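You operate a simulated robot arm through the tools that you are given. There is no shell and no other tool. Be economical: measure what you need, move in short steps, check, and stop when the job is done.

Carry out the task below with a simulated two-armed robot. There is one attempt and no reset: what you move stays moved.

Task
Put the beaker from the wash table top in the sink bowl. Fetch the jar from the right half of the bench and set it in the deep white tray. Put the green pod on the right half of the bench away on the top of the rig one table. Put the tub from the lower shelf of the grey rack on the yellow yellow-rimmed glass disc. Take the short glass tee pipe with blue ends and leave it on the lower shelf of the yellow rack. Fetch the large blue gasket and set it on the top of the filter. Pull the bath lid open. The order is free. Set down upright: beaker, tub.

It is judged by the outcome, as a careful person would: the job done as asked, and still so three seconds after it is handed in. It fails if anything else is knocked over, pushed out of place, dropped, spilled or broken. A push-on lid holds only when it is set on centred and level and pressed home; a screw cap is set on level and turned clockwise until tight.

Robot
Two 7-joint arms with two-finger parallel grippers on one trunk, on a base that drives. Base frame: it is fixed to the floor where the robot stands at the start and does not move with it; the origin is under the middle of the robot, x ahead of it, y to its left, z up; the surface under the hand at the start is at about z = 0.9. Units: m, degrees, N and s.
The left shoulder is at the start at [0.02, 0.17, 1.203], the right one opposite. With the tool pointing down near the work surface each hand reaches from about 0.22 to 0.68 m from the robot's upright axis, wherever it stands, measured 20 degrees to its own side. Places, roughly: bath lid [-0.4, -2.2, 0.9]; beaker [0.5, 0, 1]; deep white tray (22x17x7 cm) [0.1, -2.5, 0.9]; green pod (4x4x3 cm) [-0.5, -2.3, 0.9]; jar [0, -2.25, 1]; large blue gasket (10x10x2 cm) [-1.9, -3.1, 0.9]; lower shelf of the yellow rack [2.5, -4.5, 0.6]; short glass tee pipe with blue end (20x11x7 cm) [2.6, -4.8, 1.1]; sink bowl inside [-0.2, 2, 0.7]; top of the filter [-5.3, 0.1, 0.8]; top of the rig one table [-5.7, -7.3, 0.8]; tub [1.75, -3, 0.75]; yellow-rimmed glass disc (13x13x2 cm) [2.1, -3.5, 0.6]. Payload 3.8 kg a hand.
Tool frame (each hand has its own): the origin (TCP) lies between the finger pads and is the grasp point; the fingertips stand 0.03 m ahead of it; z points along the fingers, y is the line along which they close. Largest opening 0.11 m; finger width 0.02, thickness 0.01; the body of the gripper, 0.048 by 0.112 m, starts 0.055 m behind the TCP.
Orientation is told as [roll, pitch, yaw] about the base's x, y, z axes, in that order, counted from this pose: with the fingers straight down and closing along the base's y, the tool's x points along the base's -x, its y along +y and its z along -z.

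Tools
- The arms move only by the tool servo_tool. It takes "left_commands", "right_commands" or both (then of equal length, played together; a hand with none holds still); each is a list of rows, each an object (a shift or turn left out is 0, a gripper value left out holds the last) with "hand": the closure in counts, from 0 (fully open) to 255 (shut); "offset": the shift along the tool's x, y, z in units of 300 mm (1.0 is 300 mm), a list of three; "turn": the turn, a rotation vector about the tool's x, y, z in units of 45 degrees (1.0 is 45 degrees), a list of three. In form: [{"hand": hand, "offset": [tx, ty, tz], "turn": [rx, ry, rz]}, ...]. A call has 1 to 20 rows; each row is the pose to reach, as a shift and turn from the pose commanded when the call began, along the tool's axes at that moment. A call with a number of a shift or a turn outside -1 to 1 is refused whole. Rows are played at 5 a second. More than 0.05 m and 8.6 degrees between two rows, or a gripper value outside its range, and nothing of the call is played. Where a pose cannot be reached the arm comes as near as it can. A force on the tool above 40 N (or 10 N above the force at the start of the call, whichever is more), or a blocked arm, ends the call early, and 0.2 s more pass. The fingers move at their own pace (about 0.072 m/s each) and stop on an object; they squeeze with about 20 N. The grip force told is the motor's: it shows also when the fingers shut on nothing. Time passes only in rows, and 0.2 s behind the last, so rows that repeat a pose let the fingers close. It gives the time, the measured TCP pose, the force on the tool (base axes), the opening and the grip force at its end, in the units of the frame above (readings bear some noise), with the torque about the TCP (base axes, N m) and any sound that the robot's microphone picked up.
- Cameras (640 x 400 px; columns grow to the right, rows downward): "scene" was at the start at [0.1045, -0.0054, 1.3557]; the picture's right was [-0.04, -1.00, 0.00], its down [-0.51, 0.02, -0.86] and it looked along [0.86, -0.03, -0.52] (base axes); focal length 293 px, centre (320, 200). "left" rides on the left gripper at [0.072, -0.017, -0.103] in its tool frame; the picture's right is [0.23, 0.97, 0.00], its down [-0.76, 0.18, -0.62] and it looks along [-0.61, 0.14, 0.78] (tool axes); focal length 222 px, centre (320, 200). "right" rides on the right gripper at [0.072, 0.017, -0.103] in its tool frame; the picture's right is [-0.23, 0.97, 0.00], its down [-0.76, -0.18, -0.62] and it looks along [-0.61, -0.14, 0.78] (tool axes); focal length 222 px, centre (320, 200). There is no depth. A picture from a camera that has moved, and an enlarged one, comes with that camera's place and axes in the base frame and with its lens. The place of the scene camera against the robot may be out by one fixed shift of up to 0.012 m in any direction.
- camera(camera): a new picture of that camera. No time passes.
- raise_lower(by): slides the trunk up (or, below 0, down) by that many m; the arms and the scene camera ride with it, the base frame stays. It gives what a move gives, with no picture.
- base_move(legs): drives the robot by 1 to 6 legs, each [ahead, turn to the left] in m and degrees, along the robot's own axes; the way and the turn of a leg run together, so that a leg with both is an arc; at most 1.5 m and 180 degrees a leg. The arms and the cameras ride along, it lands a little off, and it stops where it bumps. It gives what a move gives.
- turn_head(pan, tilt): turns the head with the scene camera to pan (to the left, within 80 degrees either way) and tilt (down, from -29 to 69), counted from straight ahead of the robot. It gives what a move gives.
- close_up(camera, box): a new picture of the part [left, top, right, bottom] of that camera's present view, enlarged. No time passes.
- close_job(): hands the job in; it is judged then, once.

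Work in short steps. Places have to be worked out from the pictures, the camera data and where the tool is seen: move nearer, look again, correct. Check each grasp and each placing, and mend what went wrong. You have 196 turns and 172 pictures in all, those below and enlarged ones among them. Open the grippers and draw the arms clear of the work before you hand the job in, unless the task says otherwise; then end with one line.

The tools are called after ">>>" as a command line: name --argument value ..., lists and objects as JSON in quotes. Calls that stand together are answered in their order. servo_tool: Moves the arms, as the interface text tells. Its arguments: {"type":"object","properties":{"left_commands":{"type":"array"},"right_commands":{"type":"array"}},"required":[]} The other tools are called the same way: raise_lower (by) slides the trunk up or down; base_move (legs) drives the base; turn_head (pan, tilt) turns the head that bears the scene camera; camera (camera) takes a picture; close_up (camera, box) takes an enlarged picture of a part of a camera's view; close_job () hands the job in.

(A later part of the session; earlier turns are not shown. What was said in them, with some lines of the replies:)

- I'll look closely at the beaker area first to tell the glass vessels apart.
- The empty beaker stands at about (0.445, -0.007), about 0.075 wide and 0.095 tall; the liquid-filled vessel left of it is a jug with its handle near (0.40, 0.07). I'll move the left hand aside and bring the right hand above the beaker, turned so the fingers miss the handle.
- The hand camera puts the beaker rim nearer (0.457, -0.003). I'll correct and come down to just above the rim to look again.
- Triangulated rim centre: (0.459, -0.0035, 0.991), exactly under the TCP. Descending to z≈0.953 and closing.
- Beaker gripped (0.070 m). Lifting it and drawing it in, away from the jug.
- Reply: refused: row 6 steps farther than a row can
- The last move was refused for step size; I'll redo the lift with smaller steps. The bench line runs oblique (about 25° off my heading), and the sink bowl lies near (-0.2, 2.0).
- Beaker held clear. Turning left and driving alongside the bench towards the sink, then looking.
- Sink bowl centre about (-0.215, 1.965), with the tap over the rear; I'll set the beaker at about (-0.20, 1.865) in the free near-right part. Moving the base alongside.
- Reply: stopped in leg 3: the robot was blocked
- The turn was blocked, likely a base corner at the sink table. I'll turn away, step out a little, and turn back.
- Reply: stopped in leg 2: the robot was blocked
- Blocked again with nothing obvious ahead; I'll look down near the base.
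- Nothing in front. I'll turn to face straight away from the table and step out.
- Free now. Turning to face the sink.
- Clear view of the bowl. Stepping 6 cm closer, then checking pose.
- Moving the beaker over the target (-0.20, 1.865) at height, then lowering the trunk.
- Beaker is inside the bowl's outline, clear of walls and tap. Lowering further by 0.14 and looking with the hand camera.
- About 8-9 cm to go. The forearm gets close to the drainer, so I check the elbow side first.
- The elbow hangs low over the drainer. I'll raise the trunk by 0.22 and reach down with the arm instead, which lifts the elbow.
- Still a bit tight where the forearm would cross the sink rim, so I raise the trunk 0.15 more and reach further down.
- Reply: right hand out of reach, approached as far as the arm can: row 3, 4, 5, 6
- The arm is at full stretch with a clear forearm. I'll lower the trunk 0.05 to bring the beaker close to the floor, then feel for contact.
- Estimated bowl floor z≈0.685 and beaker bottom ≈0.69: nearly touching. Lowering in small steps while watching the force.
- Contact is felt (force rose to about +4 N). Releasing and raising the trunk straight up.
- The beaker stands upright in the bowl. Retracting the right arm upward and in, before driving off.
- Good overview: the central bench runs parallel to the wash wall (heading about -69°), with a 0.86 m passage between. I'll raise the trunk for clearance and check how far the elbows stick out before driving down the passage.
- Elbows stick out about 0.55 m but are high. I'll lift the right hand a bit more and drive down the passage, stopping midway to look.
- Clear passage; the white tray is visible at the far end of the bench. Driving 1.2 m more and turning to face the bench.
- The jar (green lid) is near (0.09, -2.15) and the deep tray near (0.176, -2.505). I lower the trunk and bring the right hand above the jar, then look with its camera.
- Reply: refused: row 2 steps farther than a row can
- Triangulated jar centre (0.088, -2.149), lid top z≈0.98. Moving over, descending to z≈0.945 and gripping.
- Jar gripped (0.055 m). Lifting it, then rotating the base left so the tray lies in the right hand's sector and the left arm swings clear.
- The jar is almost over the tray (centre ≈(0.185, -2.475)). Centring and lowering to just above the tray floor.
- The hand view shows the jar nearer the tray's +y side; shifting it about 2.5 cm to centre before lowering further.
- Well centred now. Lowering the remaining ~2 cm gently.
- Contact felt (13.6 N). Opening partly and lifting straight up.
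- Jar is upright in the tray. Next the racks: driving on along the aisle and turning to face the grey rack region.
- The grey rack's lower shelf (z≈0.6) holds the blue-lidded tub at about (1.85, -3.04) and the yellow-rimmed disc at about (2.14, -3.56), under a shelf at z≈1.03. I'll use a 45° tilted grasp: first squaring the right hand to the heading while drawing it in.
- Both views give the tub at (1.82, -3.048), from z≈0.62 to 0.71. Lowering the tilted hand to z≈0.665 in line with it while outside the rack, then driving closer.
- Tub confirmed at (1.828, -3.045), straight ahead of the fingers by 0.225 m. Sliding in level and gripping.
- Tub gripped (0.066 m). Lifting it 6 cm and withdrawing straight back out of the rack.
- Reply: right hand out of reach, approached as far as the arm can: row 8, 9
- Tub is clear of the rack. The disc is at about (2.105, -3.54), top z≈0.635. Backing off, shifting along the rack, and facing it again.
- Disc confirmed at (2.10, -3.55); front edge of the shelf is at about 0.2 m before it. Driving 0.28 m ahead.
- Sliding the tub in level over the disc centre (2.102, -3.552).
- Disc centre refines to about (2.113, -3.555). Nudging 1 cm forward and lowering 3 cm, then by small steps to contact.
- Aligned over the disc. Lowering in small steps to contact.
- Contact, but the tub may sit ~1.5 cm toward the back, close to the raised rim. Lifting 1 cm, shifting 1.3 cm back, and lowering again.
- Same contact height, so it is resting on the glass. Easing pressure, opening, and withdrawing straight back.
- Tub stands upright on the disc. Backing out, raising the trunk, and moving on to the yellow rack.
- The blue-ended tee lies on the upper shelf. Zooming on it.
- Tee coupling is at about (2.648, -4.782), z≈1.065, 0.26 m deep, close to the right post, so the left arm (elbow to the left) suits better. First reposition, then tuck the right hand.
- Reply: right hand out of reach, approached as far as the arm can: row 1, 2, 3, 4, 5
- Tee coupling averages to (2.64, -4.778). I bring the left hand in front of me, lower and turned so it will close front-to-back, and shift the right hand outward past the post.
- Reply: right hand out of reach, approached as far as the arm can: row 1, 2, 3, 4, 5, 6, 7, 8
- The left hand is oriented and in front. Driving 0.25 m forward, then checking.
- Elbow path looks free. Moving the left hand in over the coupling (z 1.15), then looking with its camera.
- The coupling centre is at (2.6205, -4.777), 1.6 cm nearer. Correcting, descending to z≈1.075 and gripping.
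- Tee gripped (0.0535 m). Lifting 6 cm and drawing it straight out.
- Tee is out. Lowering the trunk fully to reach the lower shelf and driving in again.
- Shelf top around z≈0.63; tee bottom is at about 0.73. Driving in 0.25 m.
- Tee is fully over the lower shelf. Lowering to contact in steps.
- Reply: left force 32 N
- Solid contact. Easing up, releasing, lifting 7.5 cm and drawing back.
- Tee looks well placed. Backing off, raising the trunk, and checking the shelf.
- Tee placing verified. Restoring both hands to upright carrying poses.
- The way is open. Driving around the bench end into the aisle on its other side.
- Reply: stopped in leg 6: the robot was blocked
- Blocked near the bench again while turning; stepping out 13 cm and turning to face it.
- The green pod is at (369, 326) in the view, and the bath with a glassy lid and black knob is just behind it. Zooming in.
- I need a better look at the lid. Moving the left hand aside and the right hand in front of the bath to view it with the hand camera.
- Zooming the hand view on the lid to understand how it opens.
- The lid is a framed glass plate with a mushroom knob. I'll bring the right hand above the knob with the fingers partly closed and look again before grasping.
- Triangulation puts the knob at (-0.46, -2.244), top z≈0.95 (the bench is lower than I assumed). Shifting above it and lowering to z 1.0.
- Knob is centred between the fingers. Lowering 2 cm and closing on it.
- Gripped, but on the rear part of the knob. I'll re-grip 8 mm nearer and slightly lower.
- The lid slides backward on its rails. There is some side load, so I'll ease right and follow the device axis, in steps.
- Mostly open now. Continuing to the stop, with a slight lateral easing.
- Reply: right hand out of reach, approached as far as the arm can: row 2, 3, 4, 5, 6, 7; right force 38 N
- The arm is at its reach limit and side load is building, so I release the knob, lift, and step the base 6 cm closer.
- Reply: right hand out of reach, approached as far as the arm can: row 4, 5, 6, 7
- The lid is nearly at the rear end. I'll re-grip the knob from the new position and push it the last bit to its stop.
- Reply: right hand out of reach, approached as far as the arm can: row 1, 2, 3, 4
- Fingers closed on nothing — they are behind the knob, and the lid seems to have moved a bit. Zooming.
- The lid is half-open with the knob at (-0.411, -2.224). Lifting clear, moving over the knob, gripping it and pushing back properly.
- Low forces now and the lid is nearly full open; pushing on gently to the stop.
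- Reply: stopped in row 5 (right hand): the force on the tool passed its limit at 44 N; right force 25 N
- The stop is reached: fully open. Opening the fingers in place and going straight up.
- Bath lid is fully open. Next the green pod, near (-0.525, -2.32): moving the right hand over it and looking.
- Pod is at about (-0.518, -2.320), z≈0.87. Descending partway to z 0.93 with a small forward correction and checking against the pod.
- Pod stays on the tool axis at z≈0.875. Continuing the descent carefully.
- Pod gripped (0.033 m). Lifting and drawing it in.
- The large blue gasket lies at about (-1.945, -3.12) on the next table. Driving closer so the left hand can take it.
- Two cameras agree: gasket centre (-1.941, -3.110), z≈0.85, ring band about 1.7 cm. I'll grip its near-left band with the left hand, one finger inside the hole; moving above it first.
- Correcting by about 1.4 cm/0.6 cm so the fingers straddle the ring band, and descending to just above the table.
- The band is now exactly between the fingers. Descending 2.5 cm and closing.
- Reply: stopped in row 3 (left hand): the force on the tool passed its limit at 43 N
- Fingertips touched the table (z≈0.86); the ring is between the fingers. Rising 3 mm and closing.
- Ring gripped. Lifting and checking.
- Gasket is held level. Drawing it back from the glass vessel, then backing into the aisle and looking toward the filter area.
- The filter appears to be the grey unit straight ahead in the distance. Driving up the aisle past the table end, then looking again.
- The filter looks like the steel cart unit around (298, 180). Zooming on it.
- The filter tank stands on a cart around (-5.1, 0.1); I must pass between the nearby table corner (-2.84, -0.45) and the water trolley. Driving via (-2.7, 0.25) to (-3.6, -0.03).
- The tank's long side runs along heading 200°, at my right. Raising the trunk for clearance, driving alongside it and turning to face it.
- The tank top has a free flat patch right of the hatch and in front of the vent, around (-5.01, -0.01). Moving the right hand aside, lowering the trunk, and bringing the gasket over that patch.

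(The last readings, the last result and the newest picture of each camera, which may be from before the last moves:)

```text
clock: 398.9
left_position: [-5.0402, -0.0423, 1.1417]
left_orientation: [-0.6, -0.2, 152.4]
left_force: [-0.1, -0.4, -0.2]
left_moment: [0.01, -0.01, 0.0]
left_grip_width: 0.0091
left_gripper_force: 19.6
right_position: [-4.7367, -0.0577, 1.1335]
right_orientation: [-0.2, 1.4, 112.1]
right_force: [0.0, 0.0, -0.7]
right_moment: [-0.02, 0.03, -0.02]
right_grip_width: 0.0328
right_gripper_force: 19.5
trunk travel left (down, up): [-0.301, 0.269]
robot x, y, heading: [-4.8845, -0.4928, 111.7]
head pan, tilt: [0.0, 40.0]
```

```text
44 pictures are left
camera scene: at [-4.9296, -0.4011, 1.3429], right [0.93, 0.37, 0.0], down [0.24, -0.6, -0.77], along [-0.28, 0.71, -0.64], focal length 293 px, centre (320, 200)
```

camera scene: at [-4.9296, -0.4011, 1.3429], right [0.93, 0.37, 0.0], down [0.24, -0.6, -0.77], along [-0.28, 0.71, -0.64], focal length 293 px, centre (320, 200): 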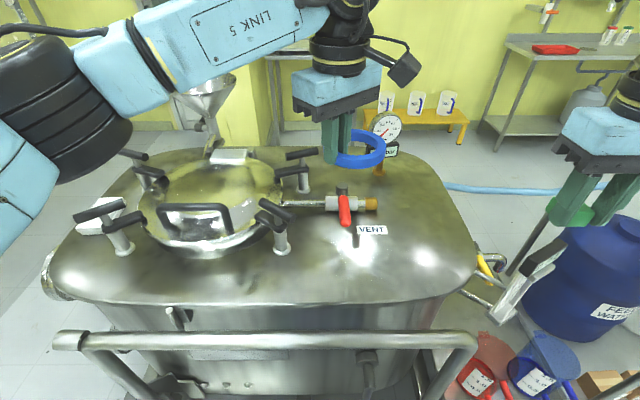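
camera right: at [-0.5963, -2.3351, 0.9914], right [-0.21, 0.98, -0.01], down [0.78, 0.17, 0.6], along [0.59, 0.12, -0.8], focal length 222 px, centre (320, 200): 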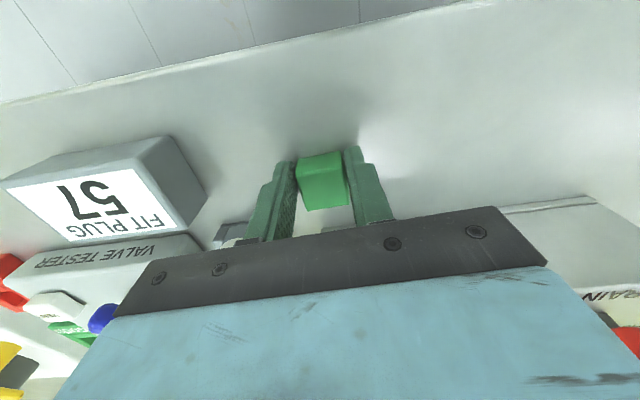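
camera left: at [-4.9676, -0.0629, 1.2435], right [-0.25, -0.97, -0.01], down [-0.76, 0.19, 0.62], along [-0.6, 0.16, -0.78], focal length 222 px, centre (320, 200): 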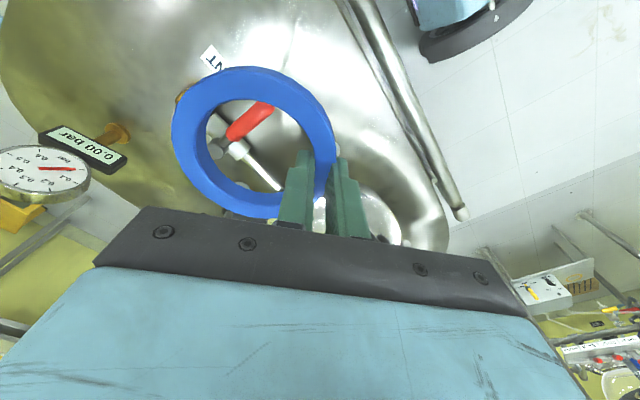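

The tank top is at z≈0.82; the most open patch is around (-4.96, 0.03), in front of and right of the vent lever. Shifting there and lowering to about 7 cm above.

>>> servo_tool --left_commands '[{"offset": [0.045, -0.1, 0]}, {"offset": [0.09, -0.194, 0]}, {"offset": [0.09, -0.194, 0.15]}, {"offset": [0.09, -0.194, 0.3]}, {"offset": [0.09, -0.194, 0.45]}, {"offset": [0.09, -0.194, 0.6]}, {"offset": [0.09, -0.194, 0.72]}, {"offset": [0.09, -0.194, 0.72]}]'

>>> camera --camera "scene"

>>> camera --camera "left"

```text
clock: 400.7
left_position: [-4.988, -0.0028, 0.925]
left_orientation: [-0.5, -0.2, 152.4]
left_force: [-0.2, 0.4, -0.5]
left_moment: [-0.01, 0.0, 0.04]
left_grip_width: 0.0092
left_gripper_force: 19.4
right_position: [-4.7358, -0.0565, 1.1336]
right_orientation: [-0.1, 1.4, 112.0]
right_force: [-0.3, 0.2, -0.4]
right_moment: [-0.02, 0.0, -0.04]
right_grip_width: 0.0329
right_gripper_force: 19.9
trunk travel left (down, up): [-0.301, 0.269]
robot x, y, heading: [-4.8822, -0.4964, 111.9]
head pan, tilt: [0.0, 40.0]
```

```text
43 pictures are left
camera scene: at [-4.9293, -0.4011, 1.343], right [0.93, 0.37, 0.0], down [0.24, -0.6, -0.77], along [-0.28, 0.71, -0.64], focal length 293 px, centre (320, 200)
```

scene: 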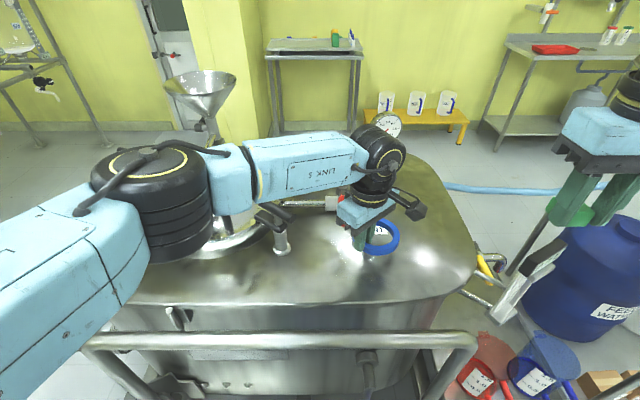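

```text
42 pictures are left
camera left: at [-4.916, -0.0234, 1.028], right [-0.25, -0.97, -0.01], down [-0.76, 0.19, 0.62], along [-0.6, 0.16, -0.78], focal length 222 px, centre (320, 200)
```

left: 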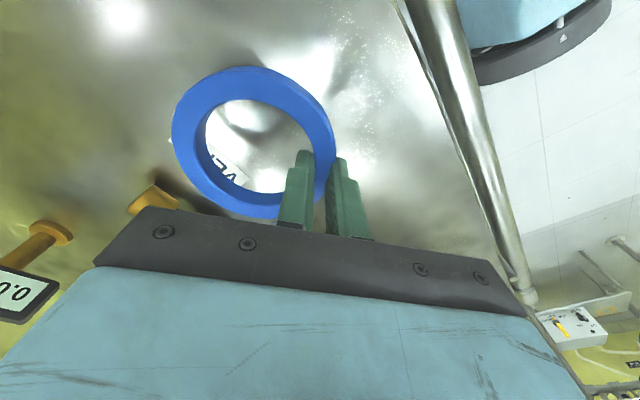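

The left elbow hovers over the hatch clamps, so I raise the trunk 0.12 and let the arm reach down instead.

>>> raise_lower --by 0.12

>>> servo_tool --left_commands '[{"offset": [0, 0, 0.15]}, {"offset": [0, 0, 0.3]}, {"offset": [0, 0, 0.45]}, {"offset": [0, 0, 0.55]}, {"offset": [0, 0, 0.55]}]'

>>> camera --camera "left"

>>> close_up --camera "scene" --box '[280, 220, 480, 360]'

```text
clock: 402.2
left_position: [-4.988, -0.0027, 1.0444]
left_orientation: [-0.5, -0.2, 152.4]
left_force: [0.0, -0.3, -0.2]
left_moment: [-0.01, -0.01, 0.02]
left_grip_width: 0.0095
left_gripper_force: 19.7
right_position: [-4.7359, -0.0558, 1.2535]
right_orientation: [-0.1, 1.4, 112.1]
right_force: [-0.4, 0.0, -0.3]
right_moment: [0.0, 0.02, 0.02]
right_grip_width: 0.033
right_gripper_force: 19.6
trunk travel left (down, up): [-0.421, 0.149]
robot x, y, heading: [-4.8836, -0.4983, 111.7]
head pan, tilt: [0.0, 40.0]
```

```text
clock: 403.4
left_position: [-4.9995, -0.0053, 0.8873]
left_orientation: [0.0, -0.5, 153.1]
left_force: [-0.3, -0.5, 0.4]
left_moment: [-0.02, 0.02, 0.03]
left_grip_width: 0.0093
left_gripper_force: 19.8
left hand out of reach, approached as far as the arm can: row 4, 5
right_position: [-4.7359, -0.0572, 1.2528]
right_orientation: [-0.2, 1.4, 112.1]
right_force: [0.7, 0.4, 0.0]
right_moment: [0.03, -0.01, -0.01]
right_grip_width: 0.0327
right_gripper_force: 19.7
trunk travel left (down, up): [-0.421, 0.149]
robot x, y, heading: [-4.8846, -0.4983, 111.9]
head pan, tilt: [0.0, 40.0]
```

```text
41 pictures are left
camera left: at [-4.9255, -0.0253, 0.9907], right [-0.24, -0.97, 0.0], down [-0.76, 0.18, 0.63], along [-0.61, 0.15, -0.78], focal length 222 px, centre (320, 200)
```

left: 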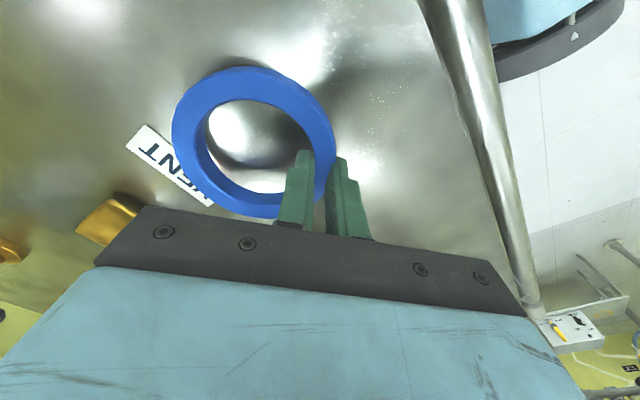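

```text
2.86 times, centred on (380, 290) of scene
camera zoom: at [-4.9289, -0.4009, 1.463], right [0.93, 0.37, 0.0], down [0.24, -0.6, -0.77], along [-0.28, 0.71, -0.64], focal length 837 px, centre (149, -57)
```

zoom: 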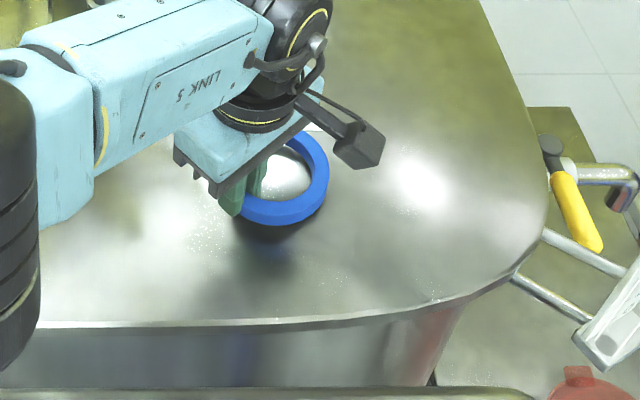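

Ring is a few cm above a clear flat spot. Shifting 2 cm toward me off the label, and lowering via trunk in small steps.

>>> servo_tool --left_commands '[{"offset": [0.05, 0.044, 0]}, {"offset": [0.05, 0.044, 0.03]}, {"offset": [0.05, 0.044, 0.03]}]'

>>> raise_lower --by -0.015

>>> close_up --camera "scene" --box '[280, 220, 480, 360]'

```text
clock: 404.2
left_position: [-4.9823, -0.0238, 0.8838]
left_orientation: [-0.6, -0.2, 152.4]
left_force: [-0.4, -0.1, -0.3]
left_moment: [0.01, -0.03, -0.01]
left_grip_width: 0.0096
left_gripper_force: 19.7
right_position: [-4.7372, -0.057, 1.2533]
right_orientation: [-0.3, 1.5, 112.1]
right_force: [0.2, -0.1, -0.8]
right_moment: [-0.01, -0.03, 0.02]
right_grip_width: 0.033
right_gripper_force: 19.8
trunk travel left (down, up): [-0.421, 0.149]
robot x, y, heading: [-4.8824, -0.496, 111.6]
head pan, tilt: [0.0, 40.0]
```

```text
clock: 404.8
left_position: [-4.9817, -0.0237, 0.8704]
left_orientation: [-0.6, -0.2, 152.5]
left_force: [-2.4, -4.7, 22.1]
left_moment: [-0.13, 0.15, 0.05]
left_grip_width: 0.0094
left_gripper_force: 20.1
right_position: [-4.7361, -0.0582, 1.2391]
right_orientation: [-0.1, 1.3, 112.1]
right_force: [1.0, -0.1, 0.0]
right_moment: [-0.02, 0.03, 0.01]
right_grip_width: 0.0331
right_gripper_force: 19.8
trunk travel left (down, up): [-0.406, 0.164]
robot x, y, heading: [-4.8839, -0.4977, 111.8]
head pan, tilt: [0.0, 40.0]
```

```text
2.86 times, centred on (380, 290) of scene
camera zoom: at [-4.9291, -0.4024, 1.4483], right [0.93, 0.37, 0.0], down [0.24, -0.6, -0.77], along [-0.28, 0.71, -0.64], focal length 837 px, centre (149, -57)
```

zoom: 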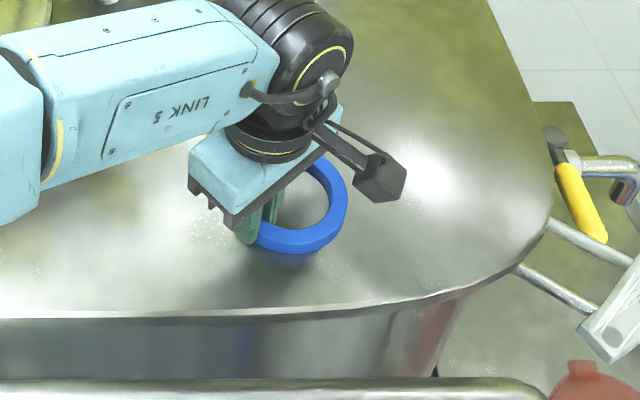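

Contact felt (22 N). Opening modestly so the inner finger stays within the ring, then lifting straight up.

>>> servo_tool --left_commands '[{"offset": [0, 0, -0.008]}, {"offset": [0, 0, -0.008], "hand": 170}, {"offset": [0, 0, -0.008], "hand": 170}, {"offset": [0, 0, -0.008], "hand": 170}, {"offset": [0, 0, -0.1]}, {"offset": [0, 0, -0.25]}, {"offset": [0, 0, -0.4]}, {"offset": [0, 0, -0.55]}, {"offset": [0, 0, -0.7]}, {"offset": [0, 0, -0.7]}]'

>>> camera --camera "scene"

```text
clock: 407.0
left_position: [-4.983, -0.0249, 1.0799]
left_orientation: [-0.5, -0.1, 152.3]
left_force: [-1.1, -0.4, 0.1]
left_moment: [0.02, 0.0, -0.02]
left_grip_width: 0.0368
left_gripper_force: 0.0
right_position: [-4.7364, -0.0569, 1.238]
right_orientation: [0.0, 1.4, 112.1]
right_force: [0.1, 0.1, -0.1]
right_moment: [0.0, 0.02, 0.01]
right_grip_width: 0.0326
right_gripper_force: 20.0
trunk travel left (down, up): [-0.406, 0.164]
robot x, y, heading: [-4.8813, -0.4949, 111.5]
head pan, tilt: [0.0, 40.0]
```

```text
38 pictures are left
camera scene: at [-4.9294, -0.4007, 1.4479], right [0.93, 0.37, 0.0], down [0.24, -0.6, -0.77], along [-0.28, 0.71, -0.64], focal length 293 px, centre (320, 200)
```

scene: 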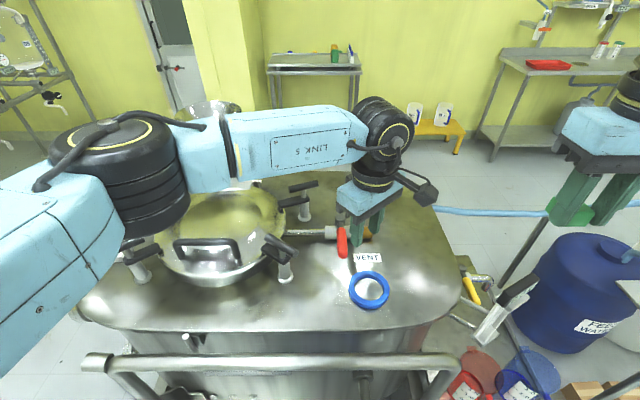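

Gasket lies flat on the filter top. Retracting the left arm, backing off and looking toward the rig-one side.

>>> servo_tool --left_commands '[{"offset": [0.05, 0.04, -0.1]}, {"offset": [0.13, 0.11, -0.2]}, {"offset": [0.22, 0.18, -0.27]}, {"offset": [0.31, 0.26, -0.33]}, {"offset": [0.4, 0.33, -0.33]}, {"offset": [0.458, 0.388, -0.33]}, {"offset": [0.458, 0.388, -0.33]}]' --right_commands '[{"offset": [0, 0, 0]}, {"offset": [0, 0, 0]}, {"offset": [0.1, 0.1, 0]}, {"offset": [0.2, 0.2, 0]}, {"offset": [0.2, 0.3, 0]}, {"offset": [0.2, 0.4, 0]}, {"offset": [0.2, 0.4, 0]}]'

>>> base_move --legs '[[-0.4, 0], [0, 150]]'

>>> turn_head --pan 0 --tilt 12

>>> camera --camera "scene"

```text
clock: 408.2
left_position: [-4.9314, -0.1649, 1.1749]
left_orientation: [0.3, -1.0, 152.8]
left_force: [-0.7, -0.3, -0.1]
left_moment: [0.0, -0.01, 0.0]
left_grip_width: 0.0366
left_gripper_force: 0.0
right_position: [-4.7938, -0.144, 1.2418]
right_orientation: [-0.6, 1.3, 112.3]
right_force: [1.0, 0.0, -0.2]
right_moment: [0.0, 0.01, -0.01]
right_grip_width: 0.0327
right_gripper_force: 20.5
trunk travel left (down, up): [-0.406, 0.164]
robot x, y, heading: [-4.8801, -0.4943, 111.7]
head pan, tilt: [0.0, 40.0]
stopped in row 6 (left hand): the force on the tool passed its limit at 66 N (the readings are from after the stop); the commanded pose is now the measured one
```

```text
clock: 416.9
left_position: [-4.8655, -1.1757, 1.1755]
left_orientation: [0.3, -0.9, -58.2]
left_force: [1.8, -0.5, -1.3]
left_moment: [-0.03, 0.09, -0.08]
left_grip_width: 0.0366
left_gripper_force: 0.0
right_position: [-4.9953, -1.1231, 1.2418]
right_orientation: [-0.7, 1.4, -98.8]
right_force: [-1.2, 0.2, 0.9]
right_moment: [-0.04, -0.14, 0.04]
right_grip_width: 0.0327
right_gripper_force: 19.5
trunk travel left (down, up): [-0.406, 0.164]
robot x, y, heading: [-4.7367, -0.8671, -99.1]
head pan, tilt: [0.0, 40.0]
```

```text
clock: 417.8
left_position: [-4.8645, -1.1763, 1.1756]
left_orientation: [0.4, -1.0, -58.2]
left_force: [1.4, 0.2, 0.1]
left_moment: [-0.02, 0.02, 0.01]
left_grip_width: 0.0366
left_gripper_force: 0.1
right_position: [-4.995, -1.1238, 1.2423]
right_orientation: [-0.6, 1.4, -98.8]
right_force: [-1.0, 0.1, 0.2]
right_moment: [-0.01, -0.06, 0.0]
right_grip_width: 0.033
right_gripper_force: 19.9
trunk travel left (down, up): [-0.406, 0.164]
robot x, y, heading: [-4.7338, -0.8668, -99.1]
head pan, tilt: [0.0, 12.0]
```

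```text
37 pictures are left
camera scene: at [-4.7599, -0.982, 1.4923], right [-0.99, 0.16, 0.0], down [0.03, 0.21, -0.98], along [-0.16, -0.97, -0.21], focal length 293 px, centre (320, 200)
```

scene: 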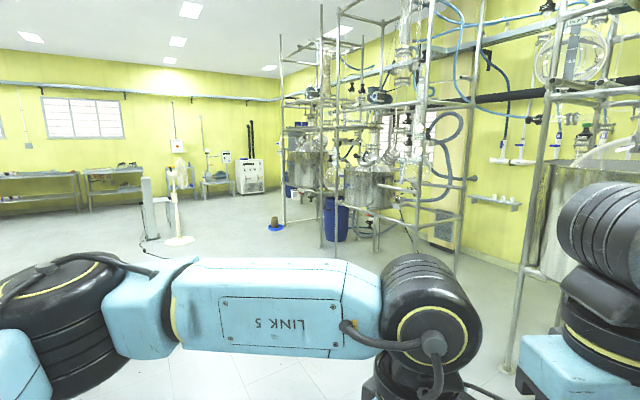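

The hands brushed each other, but the pod is still held. Separating the left hand outward, then driving toward rig one.

>>> servo_tool --left_commands '[{"offset": [-0.1, 0.11, -0.03]}, {"offset": [-0.2, 0.22, -0.1]}, {"offset": [-0.3, 0.34, -0.17]}, {"offset": [-0.39, 0.455, -0.2]}, {"offset": [-0.39, 0.455, -0.2]}]'

>>> base_move --legs '[[0, 17], [1.5, 0], [1.5, 0], [0.75, 0], [0, -45]]'

>>> camera --camera "scene"

```text
refused: row 3 steps farther than a row can; nothing moved
```

```text
clock: 438.9
left_position: [-4.5725, -4.7667, 1.1749]
left_orientation: [0.3, -1.0, -88.3]
left_force: [1.0, -0.5, -0.7]
left_moment: [0.0, 0.12, -0.03]
left_grip_width: 0.0364
left_gripper_force: 0.0
right_position: [-4.659, -4.6569, 1.2427]
right_orientation: [-0.6, 1.2, -129.0]
right_force: [-1.5, 0.8, 1.0]
right_moment: [-0.08, -0.09, 0.02]
right_grip_width: 0.0327
right_gripper_force: 19.6
trunk travel left (down, up): [-0.406, 0.164]
robot x, y, heading: [-4.3046, -4.5665, -129.3]
head pan, tilt: [0.0, 12.0]
```

```text
36 pictures are left
camera scene: at [-4.3836, -4.6568, 1.4924], right [-0.77, 0.64, 0.0], down [0.13, 0.16, -0.98], along [-0.62, -0.76, -0.21], focal length 293 px, centre (320, 200)
```

scene: 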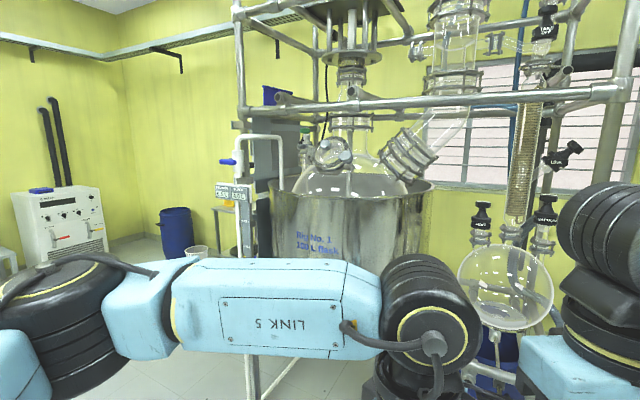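

Rig No. 1 is in front; its small table seems to be at about (240, 205), left behind the big flask. Separating the left hand first, then zooming.

>>> servo_tool --left_commands '[{"offset": [-0.08, 0.09, 0]}, {"offset": [-0.16, 0.18, 0]}, {"offset": [-0.24, 0.27, 0]}, {"offset": [-0.32, 0.36, 0]}, {"offset": [-0.39, 0.455, 0]}, {"offset": [-0.39, 0.455, -0.1]}, {"offset": [-0.39, 0.455, -0.2]}, {"offset": [-0.39, 0.455, -0.2]}]'

>>> turn_head --pan 15 --tilt 20

>>> close_up --camera "scene" --box '[160, 60, 480, 260]'

```text
clock: 440.7
left_position: [-4.4329, -4.8796, 1.2372]
left_orientation: [0.3, -1.0, -88.3]
left_force: [-0.6, 0.4, -0.2]
left_moment: [0.01, -0.02, -0.04]
left_grip_width: 0.0365
left_gripper_force: 0.0
right_position: [-4.6598, -4.6586, 1.2423]
right_orientation: [-0.7, 1.3, -129.0]
right_force: [0.3, 0.6, -0.4]
right_moment: [0.0, -0.02, 0.01]
right_grip_width: 0.0328
right_gripper_force: 20.1
trunk travel left (down, up): [-0.406, 0.164]
robot x, y, heading: [-4.3068, -4.5667, -129.4]
head pan, tilt: [0.0, 12.0]
```

```text
clock: 441.4
left_position: [-4.433, -4.8793, 1.2367]
left_orientation: [0.3, -0.8, -88.4]
left_force: [-0.2, 0.7, 0.2]
left_moment: [-0.01, 0.0, -0.02]
left_grip_width: 0.0366
left_gripper_force: 0.0
right_position: [-4.6577, -4.6574, 1.2421]
right_orientation: [-0.6, 1.3, -129.0]
right_force: [0.2, 0.2, -0.1]
right_moment: [0.0, -0.01, -0.03]
right_grip_width: 0.0328
right_gripper_force: 19.9
trunk travel left (down, up): [-0.406, 0.164]
robot x, y, heading: [-4.3035, -4.5642, -129.2]
head pan, tilt: [15.0, 20.0]
```

```text
2.00 times, centred on (320, 160) of scene
camera zoom: at [-4.3627, -4.6698, 1.4794], right [-0.91, 0.41, 0.0], down [0.14, 0.31, -0.94], along [-0.39, -0.86, -0.34], focal length 586 px, centre (320, 280)
```

zoom: 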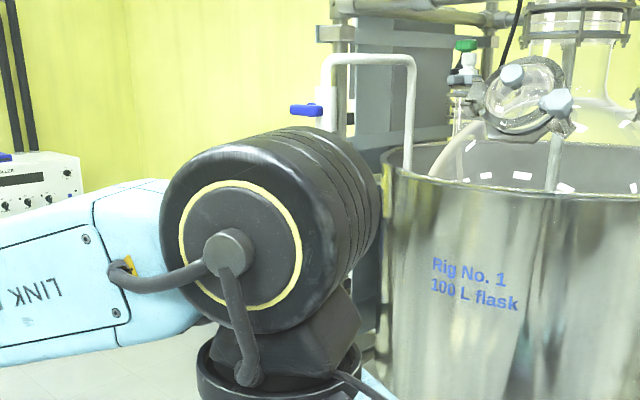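

The view is blocked by my arm. Driving around to the left front of the rig for a clear look at its table.

>>> base_move --legs '[[0, 41], [1.5, 0], [0.4, 0], [0, -60]]'

>>> turn_head --pan -5 --tilt 25

>>> camera --camera "scene"

```text
clock: 455.4
left_position: [-4.4666, -6.7174, 1.2362]
left_orientation: [0.3, -1.0, -106.4]
left_force: [-0.2, 0.9, 0.2]
left_moment: [-0.05, -0.03, 0.02]
left_grip_width: 0.0367
left_gripper_force: 0.1
right_position: [-4.6117, -6.4365, 1.2427]
right_orientation: [-0.6, 1.4, -147.0]
right_force: [-0.1, -0.4, -1.1]
right_moment: [-0.04, -0.01, 0.02]
right_grip_width: 0.0327
right_gripper_force: 20.1
trunk travel left (down, up): [-0.406, 0.164]
robot x, y, heading: [-4.2455, -6.4624, -147.5]
head pan, tilt: [15.0, 20.0]
```

```text
clock: 456.3
left_position: [-4.4659, -6.7184, 1.2369]
left_orientation: [0.2, -1.1, -106.5]
left_force: [0.4, 0.4, -0.1]
left_moment: [0.0, 0.02, -0.02]
left_grip_width: 0.0366
left_gripper_force: 0.0
right_position: [-4.6125, -6.4369, 1.241]
right_orientation: [-0.6, 1.3, -147.2]
right_force: [0.4, 0.3, -0.9]
right_moment: [-0.01, 0.01, 0.0]
right_grip_width: 0.0327
right_gripper_force: 19.8
trunk travel left (down, up): [-0.406, 0.164]
robot x, y, heading: [-4.2482, -6.4596, -147.8]
head pan, tilt: [-5.0, 25.0]
```

```text
34 pictures are left
camera scene: at [-4.353, -6.5171, 1.4713], right [-0.46, 0.89, 0.0], down [0.37, 0.19, -0.91], along [-0.8, -0.42, -0.42], focal length 293 px, centre (320, 200)
```

scene: 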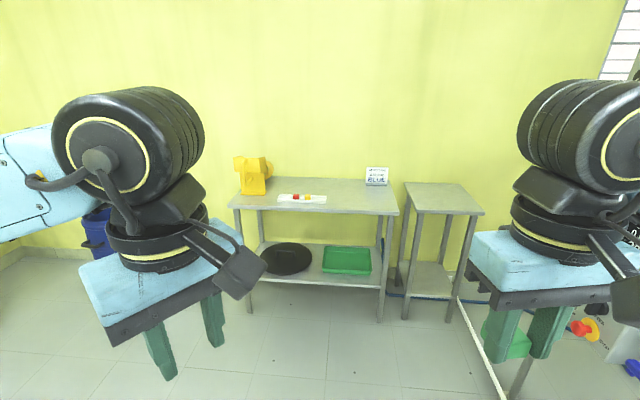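

The coordinates fall on the middle of the larger table. Reading its sign and checking free space.

>>> close_up --camera "scene" --box '[220, 140, 490, 309]'

```text
2.37 times, centred on (355, 224) of scene
camera zoom: at [-4.353, -6.5171, 1.4713], right [-0.46, 0.89, 0.0], down [0.37, 0.19, -0.91], along [-0.8, -0.42, -0.42], focal length 694 px, centre (237, 142)
```

zoom: 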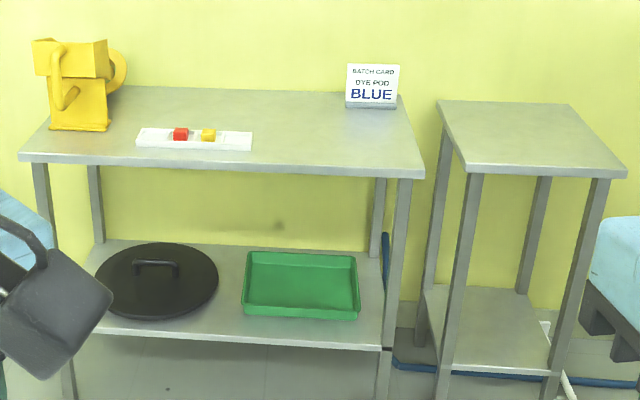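

This is the rig one table (dye pods stand on it). I'll set the green pod on its free middle-right area near (-5.74, -7.05). Driving in along a line that stays clear of the rig post.

>>> base_move --legs '[[0, 12.8], [0.5, 0], [0, -24], [0.55, 0]]'

>>> turn_head --pan 0 --tilt 40

>>> camera --camera "scene"

>>> camera --camera "right"

```text
clock: 464.1
left_position: [-5.3817, -7.224, 1.2373]
left_orientation: [0.3, -0.9, -118.0]
left_force: [-0.7, 0.4, 0.1]
left_moment: [0.03, -0.02, 0.0]
left_grip_width: 0.0369
left_gripper_force: 0.0
right_position: [-5.468, -6.9183, 1.2429]
right_orientation: [-0.7, 1.2, -158.5]
right_force: [0.3, 0.0, -0.5]
right_moment: [0.02, 0.0, 0.02]
right_grip_width: 0.0329
right_gripper_force: 19.8
trunk travel left (down, up): [-0.406, 0.164]
robot x, y, heading: [-5.1183, -7.0135, -158.9]
head pan, tilt: [-5.0, 25.0]
```

```text
clock: 464.8
left_position: [-5.3813, -7.2237, 1.2386]
left_orientation: [0.3, -1.0, -117.9]
left_force: [1.3, -0.9, -0.8]
left_moment: [0.0, -0.01, 0.03]
left_grip_width: 0.0365
left_gripper_force: 0.0
right_position: [-5.4686, -6.9187, 1.2418]
right_orientation: [-0.6, 1.3, -158.5]
right_force: [0.2, 0.1, -0.8]
right_moment: [-0.03, -0.01, -0.01]
right_grip_width: 0.033
right_gripper_force: 20.4
trunk travel left (down, up): [-0.406, 0.164]
robot x, y, heading: [-5.1173, -7.0122, -159.1]
head pan, tilt: [0.0, 40.0]
```

```text
32 pictures are left
camera scene: at [-5.2214, -7.055, 1.448], right [-0.36, 0.93, 0.0], down [0.6, 0.23, -0.77], along [-0.72, -0.27, -0.64], focal length 293 px, centre (320, 200)
```

scene: 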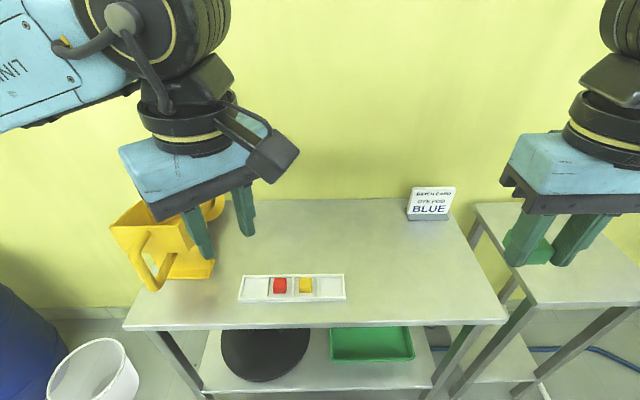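

```text
31 pictures are left
camera right: at [-5.3964, -6.9105, 1.3478], right [0.15, -0.99, -0.02], down [-0.78, -0.13, 0.61], along [-0.6, -0.08, -0.79], focal length 222 px, centre (320, 200)
```

right: 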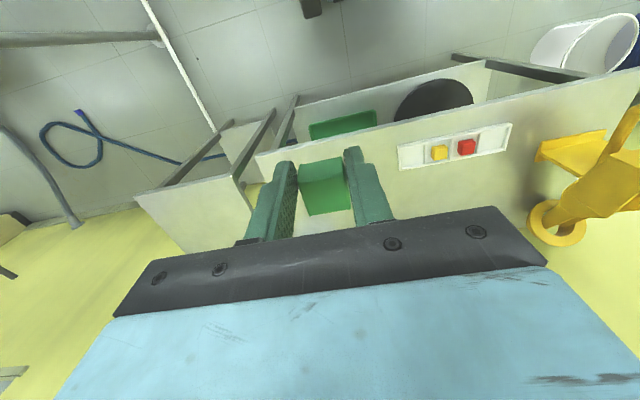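

Table top is about z≈0.82. Retracting the left hand up and back, moving the pod over a free spot near (-5.67, -7.03), and lowering the trunk.

>>> servo_tool --left_commands '[{"offset": [0.05, 0.045, -0.08]}, {"offset": [0.1, 0.09, -0.16]}, {"offset": [0.15, 0.13, -0.24]}, {"offset": [0.2, 0.18, -0.32]}, {"offset": [0.25, 0.22, -0.4]}, {"offset": [0.25, 0.22, -0.4]}, {"offset": [0.25, 0.22, -0.4]}]' --right_commands '[{"offset": [-0.13, 0.015, 0]}, {"offset": [-0.26, 0.03, 0]}, {"offset": [-0.39, 0.045, 0]}, {"offset": [-0.52, 0.06, 0]}, {"offset": [-0.65, 0.075, 0]}, {"offset": [-0.762, 0.087, 0]}, {"offset": [-0.762, 0.087, 0]}]'

>>> raise_lower --by -0.22

>>> camera --camera "scene"

```text
clock: 466.4
left_position: [-5.2887, -7.1831, 1.356]
left_orientation: [0.4, -0.9, -118.0]
left_force: [-0.2, 0.3, 0.9]
left_moment: [-0.01, 0.0, 0.01]
left_grip_width: 0.0369
left_gripper_force: 0.0
right_position: [-5.6713, -7.026, 1.2382]
right_orientation: [-0.6, 1.2, -158.5]
right_force: [-0.7, -0.3, -0.9]
right_moment: [-0.02, 0.0, 0.03]
right_grip_width: 0.0328
right_gripper_force: 20.1
trunk travel left (down, up): [-0.406, 0.164]
robot x, y, heading: [-5.1151, -7.0169, -159.1]
head pan, tilt: [0.0, 40.0]
```

```text
clock: 468.8
left_position: [-5.2891, -7.1856, 1.1364]
left_orientation: [0.2, -0.9, -118.0]
left_force: [-0.4, -0.5, -0.6]
left_moment: [-0.03, -0.01, 0.03]
left_grip_width: 0.0367
left_gripper_force: 0.0
right_position: [-5.6713, -7.0267, 1.0177]
right_orientation: [-0.6, 1.3, -158.5]
right_force: [0.4, -0.6, 0.7]
right_moment: [0.0, -0.03, -0.03]
right_grip_width: 0.0328
right_gripper_force: 19.4
trunk travel left (down, up): [-0.186, 0.384]
robot x, y, heading: [-5.118, -7.0146, -158.8]
head pan, tilt: [0.0, 40.0]
```

```text
30 pictures are left
camera scene: at [-5.2215, -7.0551, 1.228], right [-0.36, 0.93, 0.0], down [0.6, 0.23, -0.77], along [-0.72, -0.27, -0.64], focal length 293 px, centre (320, 200)
```

scene: 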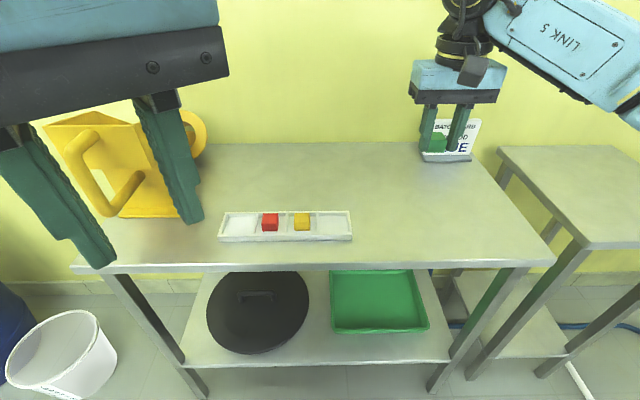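

The pod will land in open table area, in front of the sign. Descending.

>>> servo_tool --right_commands '[{"offset": [0, 0, 0.15]}, {"offset": [0, 0, 0.3]}, {"offset": [0, 0, 0.42]}, {"offset": [0, 0, 0.47]}, {"offset": [0, 0, 0.47]}]'

>>> servo_tool --right_commands '[{"offset": [0, 0, 0.03]}, {"offset": [0, 0, 0.03]}]'

>>> close_up --camera "scene" --box '[340, 120, 520, 270]'

```text
clock: 469.9
left_position: [-5.2889, -7.1856, 1.1362]
left_orientation: [0.3, -0.9, -118.0]
left_force: [0.2, 0.8, -1.0]
left_moment: [0.01, 0.01, 0.01]
left_grip_width: 0.0366
left_gripper_force: 0.0
right_position: [-5.6691, -7.0256, 0.8756]
right_orientation: [-0.6, 1.3, -158.6]
right_force: [-0.4, -0.9, -0.3]
right_moment: [-0.02, -0.03, -0.03]
right_grip_width: 0.0329
right_gripper_force: 20.1
trunk travel left (down, up): [-0.186, 0.384]
robot x, y, heading: [-5.1186, -7.0159, -159.0]
head pan, tilt: [0.0, 40.0]
```

```text
clock: 470.6
left_position: [-5.2904, -7.185, 1.1362]
left_orientation: [0.2, -0.9, -117.9]
left_force: [0.9, 0.1, -0.2]
left_moment: [-0.02, -0.02, -0.01]
left_grip_width: 0.0365
left_gripper_force: 0.0
right_position: [-5.6676, -7.0242, 0.8673]
right_orientation: [-0.7, 1.3, -158.6]
right_force: [0.1, -0.6, -0.2]
right_moment: [-0.01, 0.0, -0.01]
right_grip_width: 0.033
right_gripper_force: 20.0
trunk travel left (down, up): [-0.186, 0.384]
robot x, y, heading: [-5.1163, -7.0127, -159.2]
head pan, tilt: [0.0, 40.0]
```

```text
2.67 times, centred on (430, 195) of scene
camera zoom: at [-5.2216, -7.0552, 1.2279], right [-0.36, 0.93, 0.0], down [0.6, 0.23, -0.77], along [-0.72, -0.27, -0.64], focal length 782 px, centre (27, 213)
```

zoom: 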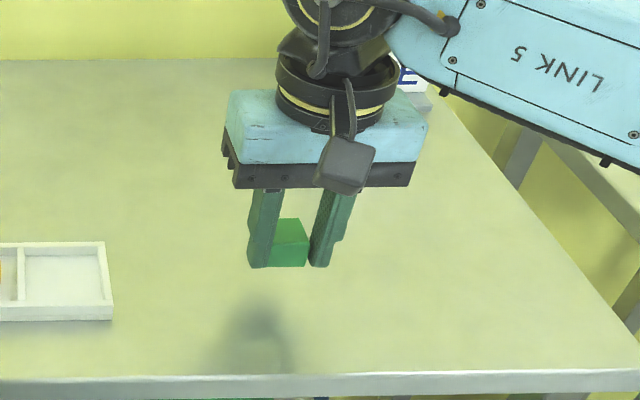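

It is still a few cm above the table judging by the shadow. Continuing down in small steps.

>>> servo_tool --right_commands '[{"offset": [0, 0, 0.035]}, {"offset": [0, 0, 0.07]}, {"offset": [0, 0, 0.07]}]'

>>> close_up --camera "scene" --box '[340, 120, 520, 270]'

```text
clock: 471.4
left_position: [-5.2887, -7.1853, 1.1361]
left_orientation: [0.3, -0.9, -118.0]
left_force: [0.6, 1.0, -0.2]
left_moment: [0.02, -0.03, -0.01]
left_grip_width: 0.0363
left_gripper_force: 0.1
right_position: [-5.6704, -7.0237, 0.8465]
right_orientation: [-0.6, 1.4, -158.7]
right_force: [0.4, -0.1, 0.0]
right_moment: [0.01, -0.02, -0.01]
right_grip_width: 0.0327
right_gripper_force: 20.2
trunk travel left (down, up): [-0.186, 0.384]
robot x, y, heading: [-5.1163, -7.0185, -158.7]
head pan, tilt: [0.0, 40.0]
```

```text
2.67 times, centred on (430, 195) of scene
camera zoom: at [-5.2216, -7.0551, 1.2279], right [-0.36, 0.93, 0.0], down [0.6, 0.23, -0.77], along [-0.72, -0.27, -0.64], focal length 782 px, centre (27, 213)
```

zoom: 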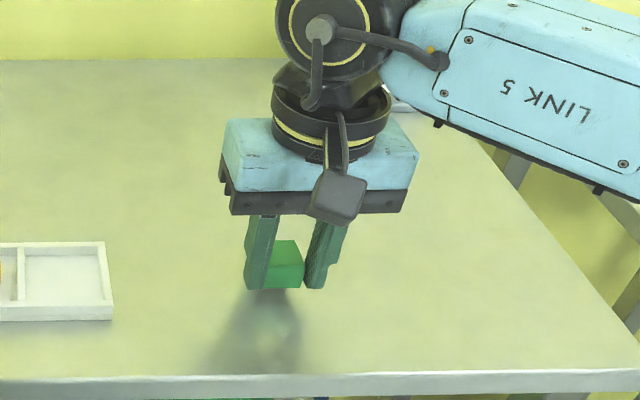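

>>> servo_tool --right_commands '[{"offset": [0, 0, 0.02]}, {"offset": [0, 0, 0.02]}]'

>>> servo_tool --right_commands '[{"offset": [0, 0, 0.012]}, {"offset": [0, 0, 0.012]}]'

>>> servo_tool --right_commands '[{"offset": [0, 0, 0.012]}, {"offset": [0, 0, 0.012]}]'

```text
clock: 471.9
left_position: [-5.2902, -7.1843, 1.1357]
left_orientation: [0.3, -0.9, -118.0]
left_force: [1.2, -0.1, 0.3]
left_moment: [0.01, 0.01, 0.0]
left_grip_width: 0.0367
left_gripper_force: 0.0
right_position: [-5.6691, -7.0233, 0.8401]
right_orientation: [-0.6, 1.3, -158.6]
right_force: [-0.1, -0.7, -0.2]
right_moment: [0.0, -0.01, 0.02]
right_grip_width: 0.0329
right_gripper_force: 19.4
trunk travel left (down, up): [-0.186, 0.384]
robot x, y, heading: [-5.1129, -7.0149, -159.1]
head pan, tilt: [0.0, 40.0]
```

```text
clock: 472.6
left_position: [-5.2887, -7.1849, 1.1367]
left_orientation: [0.4, -0.9, -118.0]
left_force: [-0.3, -0.1, 0.3]
left_moment: [-0.01, 0.0, -0.01]
left_grip_width: 0.0366
left_gripper_force: 0.0
right_position: [-5.6702, -7.0238, 0.8375]
right_orientation: [-0.6, 1.4, -158.5]
right_force: [-0.6, 1.4, -0.7]
right_moment: [0.01, -0.02, 0.02]
right_grip_width: 0.0331
right_gripper_force: 20.4
trunk travel left (down, up): [-0.186, 0.384]
robot x, y, heading: [-5.1192, -7.0152, -159.0]
head pan, tilt: [0.0, 40.0]
```

```text
clock: 473.1
left_position: [-5.2884, -7.1851, 1.1358]
left_orientation: [0.1, -1.1, -118.0]
left_force: [-0.3, -0.6, -0.1]
left_moment: [0.02, 0.01, -0.03]
left_grip_width: 0.0368
left_gripper_force: 0.0
right_position: [-5.6708, -7.0249, 0.8363]
right_orientation: [-0.6, 1.3, -158.6]
right_force: [0.2, 0.7, 8.4]
right_moment: [-0.14, 0.05, 0.01]
right_grip_width: 0.0328
right_gripper_force: 19.9
trunk travel left (down, up): [-0.186, 0.384]
robot x, y, heading: [-5.1136, -7.0162, -159.1]
head pan, tilt: [0.0, 40.0]
```

Contact (8.4 N). Releasing and lifting.

>>> servo_tool --right_commands '[{"hand": 120}, {"hand": 120}, {"hand": 120}, {"offset": [0, 0, -0.12]}, {"offset": [0, 0, -0.26]}, {"offset": [0, 0, -0.4]}, {"offset": [0, 0, -0.55]}, {"offset": [0, 0, -0.7]}, {"offset": [0, 0, -0.85], "hand": 0}, {"offset": [0, 0, -0.85], "hand": 0}]' --left_commands '[{"hand": 0}, {"hand": 0}, {"hand": 0}, {"hand": 0}, {"hand": 0}, {"hand": 0}, {"hand": 0}, {"hand": 0}, {"hand": 0}, {"hand": 0}]'

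>>> camera --camera "scene"

```text
clock: 475.4
left_position: [-5.2886, -7.1846, 1.1359]
left_orientation: [0.3, -1.0, -117.8]
left_force: [-0.9, 0.6, 0.1]
left_moment: [0.0, -0.03, -0.05]
left_grip_width: 0.1099
left_gripper_force: 0.0
right_position: [-5.6757, -7.028, 1.088]
right_orientation: [-0.7, 1.4, -158.5]
right_force: [0.4, -0.2, -0.4]
right_moment: [0.02, 0.0, 0.02]
right_grip_width: 0.1099
right_gripper_force: 0.0
trunk travel left (down, up): [-0.186, 0.384]
robot x, y, heading: [-5.1182, -7.0156, -159.1]
head pan, tilt: [0.0, 40.0]
```

```text
27 pictures are left
camera scene: at [-5.2219, -7.055, 1.2279], right [-0.36, 0.93, 0.0], down [0.6, 0.23, -0.77], along [-0.72, -0.27, -0.64], focal length 293 px, centre (320, 200)
```

scene: 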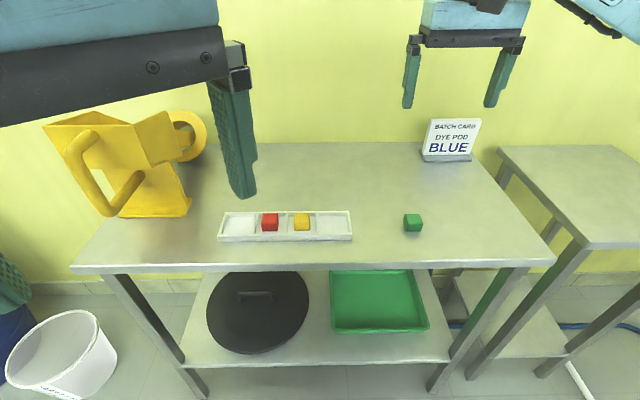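

The pod stands on the rig one table. Backing away to leave the arms clear before handing in.

>>> base_move --legs '[[-0.35, 0]]'

>>> camera --camera "scene"

```text
clock: 477.6
left_position: [-4.9589, -7.0586, 1.1356]
left_orientation: [0.3, -1.0, -117.8]
left_force: [0.2, 0.3, 0.2]
left_moment: [0.0, 0.01, -0.03]
left_grip_width: 0.11
left_gripper_force: 0.1
right_position: [-5.346, -6.903, 1.0878]
right_orientation: [-0.5, 1.3, -158.4]
right_force: [-0.4, -0.2, 0.5]
right_moment: [-0.02, 0.0, 0.03]
right_grip_width: 0.1099
right_gripper_force: 0.1
trunk travel left (down, up): [-0.186, 0.384]
robot x, y, heading: [-4.7904, -6.8884, -159.2]
head pan, tilt: [0.0, 40.0]
```

```text
26 pictures are left
camera scene: at [-4.8915, -6.9286, 1.228], right [-0.36, 0.93, 0.0], down [0.6, 0.23, -0.77], along [-0.72, -0.28, -0.64], focal length 293 px, centre (320, 200)
```

scene: 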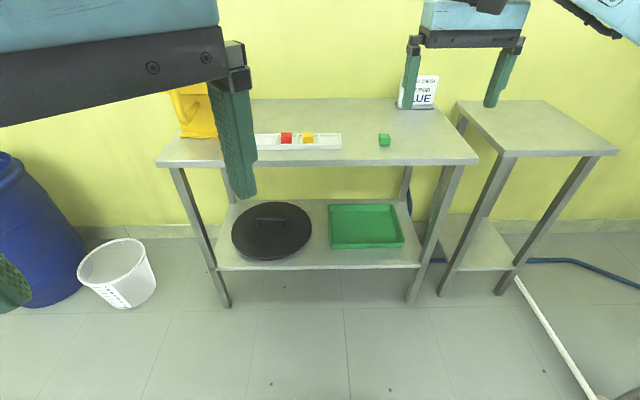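

All seven items are done, grippers are open and the arms are clear. Handing in.

>>> close_job

```text
The job is handed in.
```

All seven tasks are done and handed in: the beaker is in the sink bowl, the jar in the deep white tray, the pod on the rig one table, the tub on the yellow-rimmed disc, the tee on the yellow rack's lower shelf, the gasket on the filter top, and the bath lid is fully open. I saw each one in place afterwards. The two hands bumped each other once in mid-air after the gasket was set down; the pod stayed in the grip, and I did not go back to re-check the gasket.
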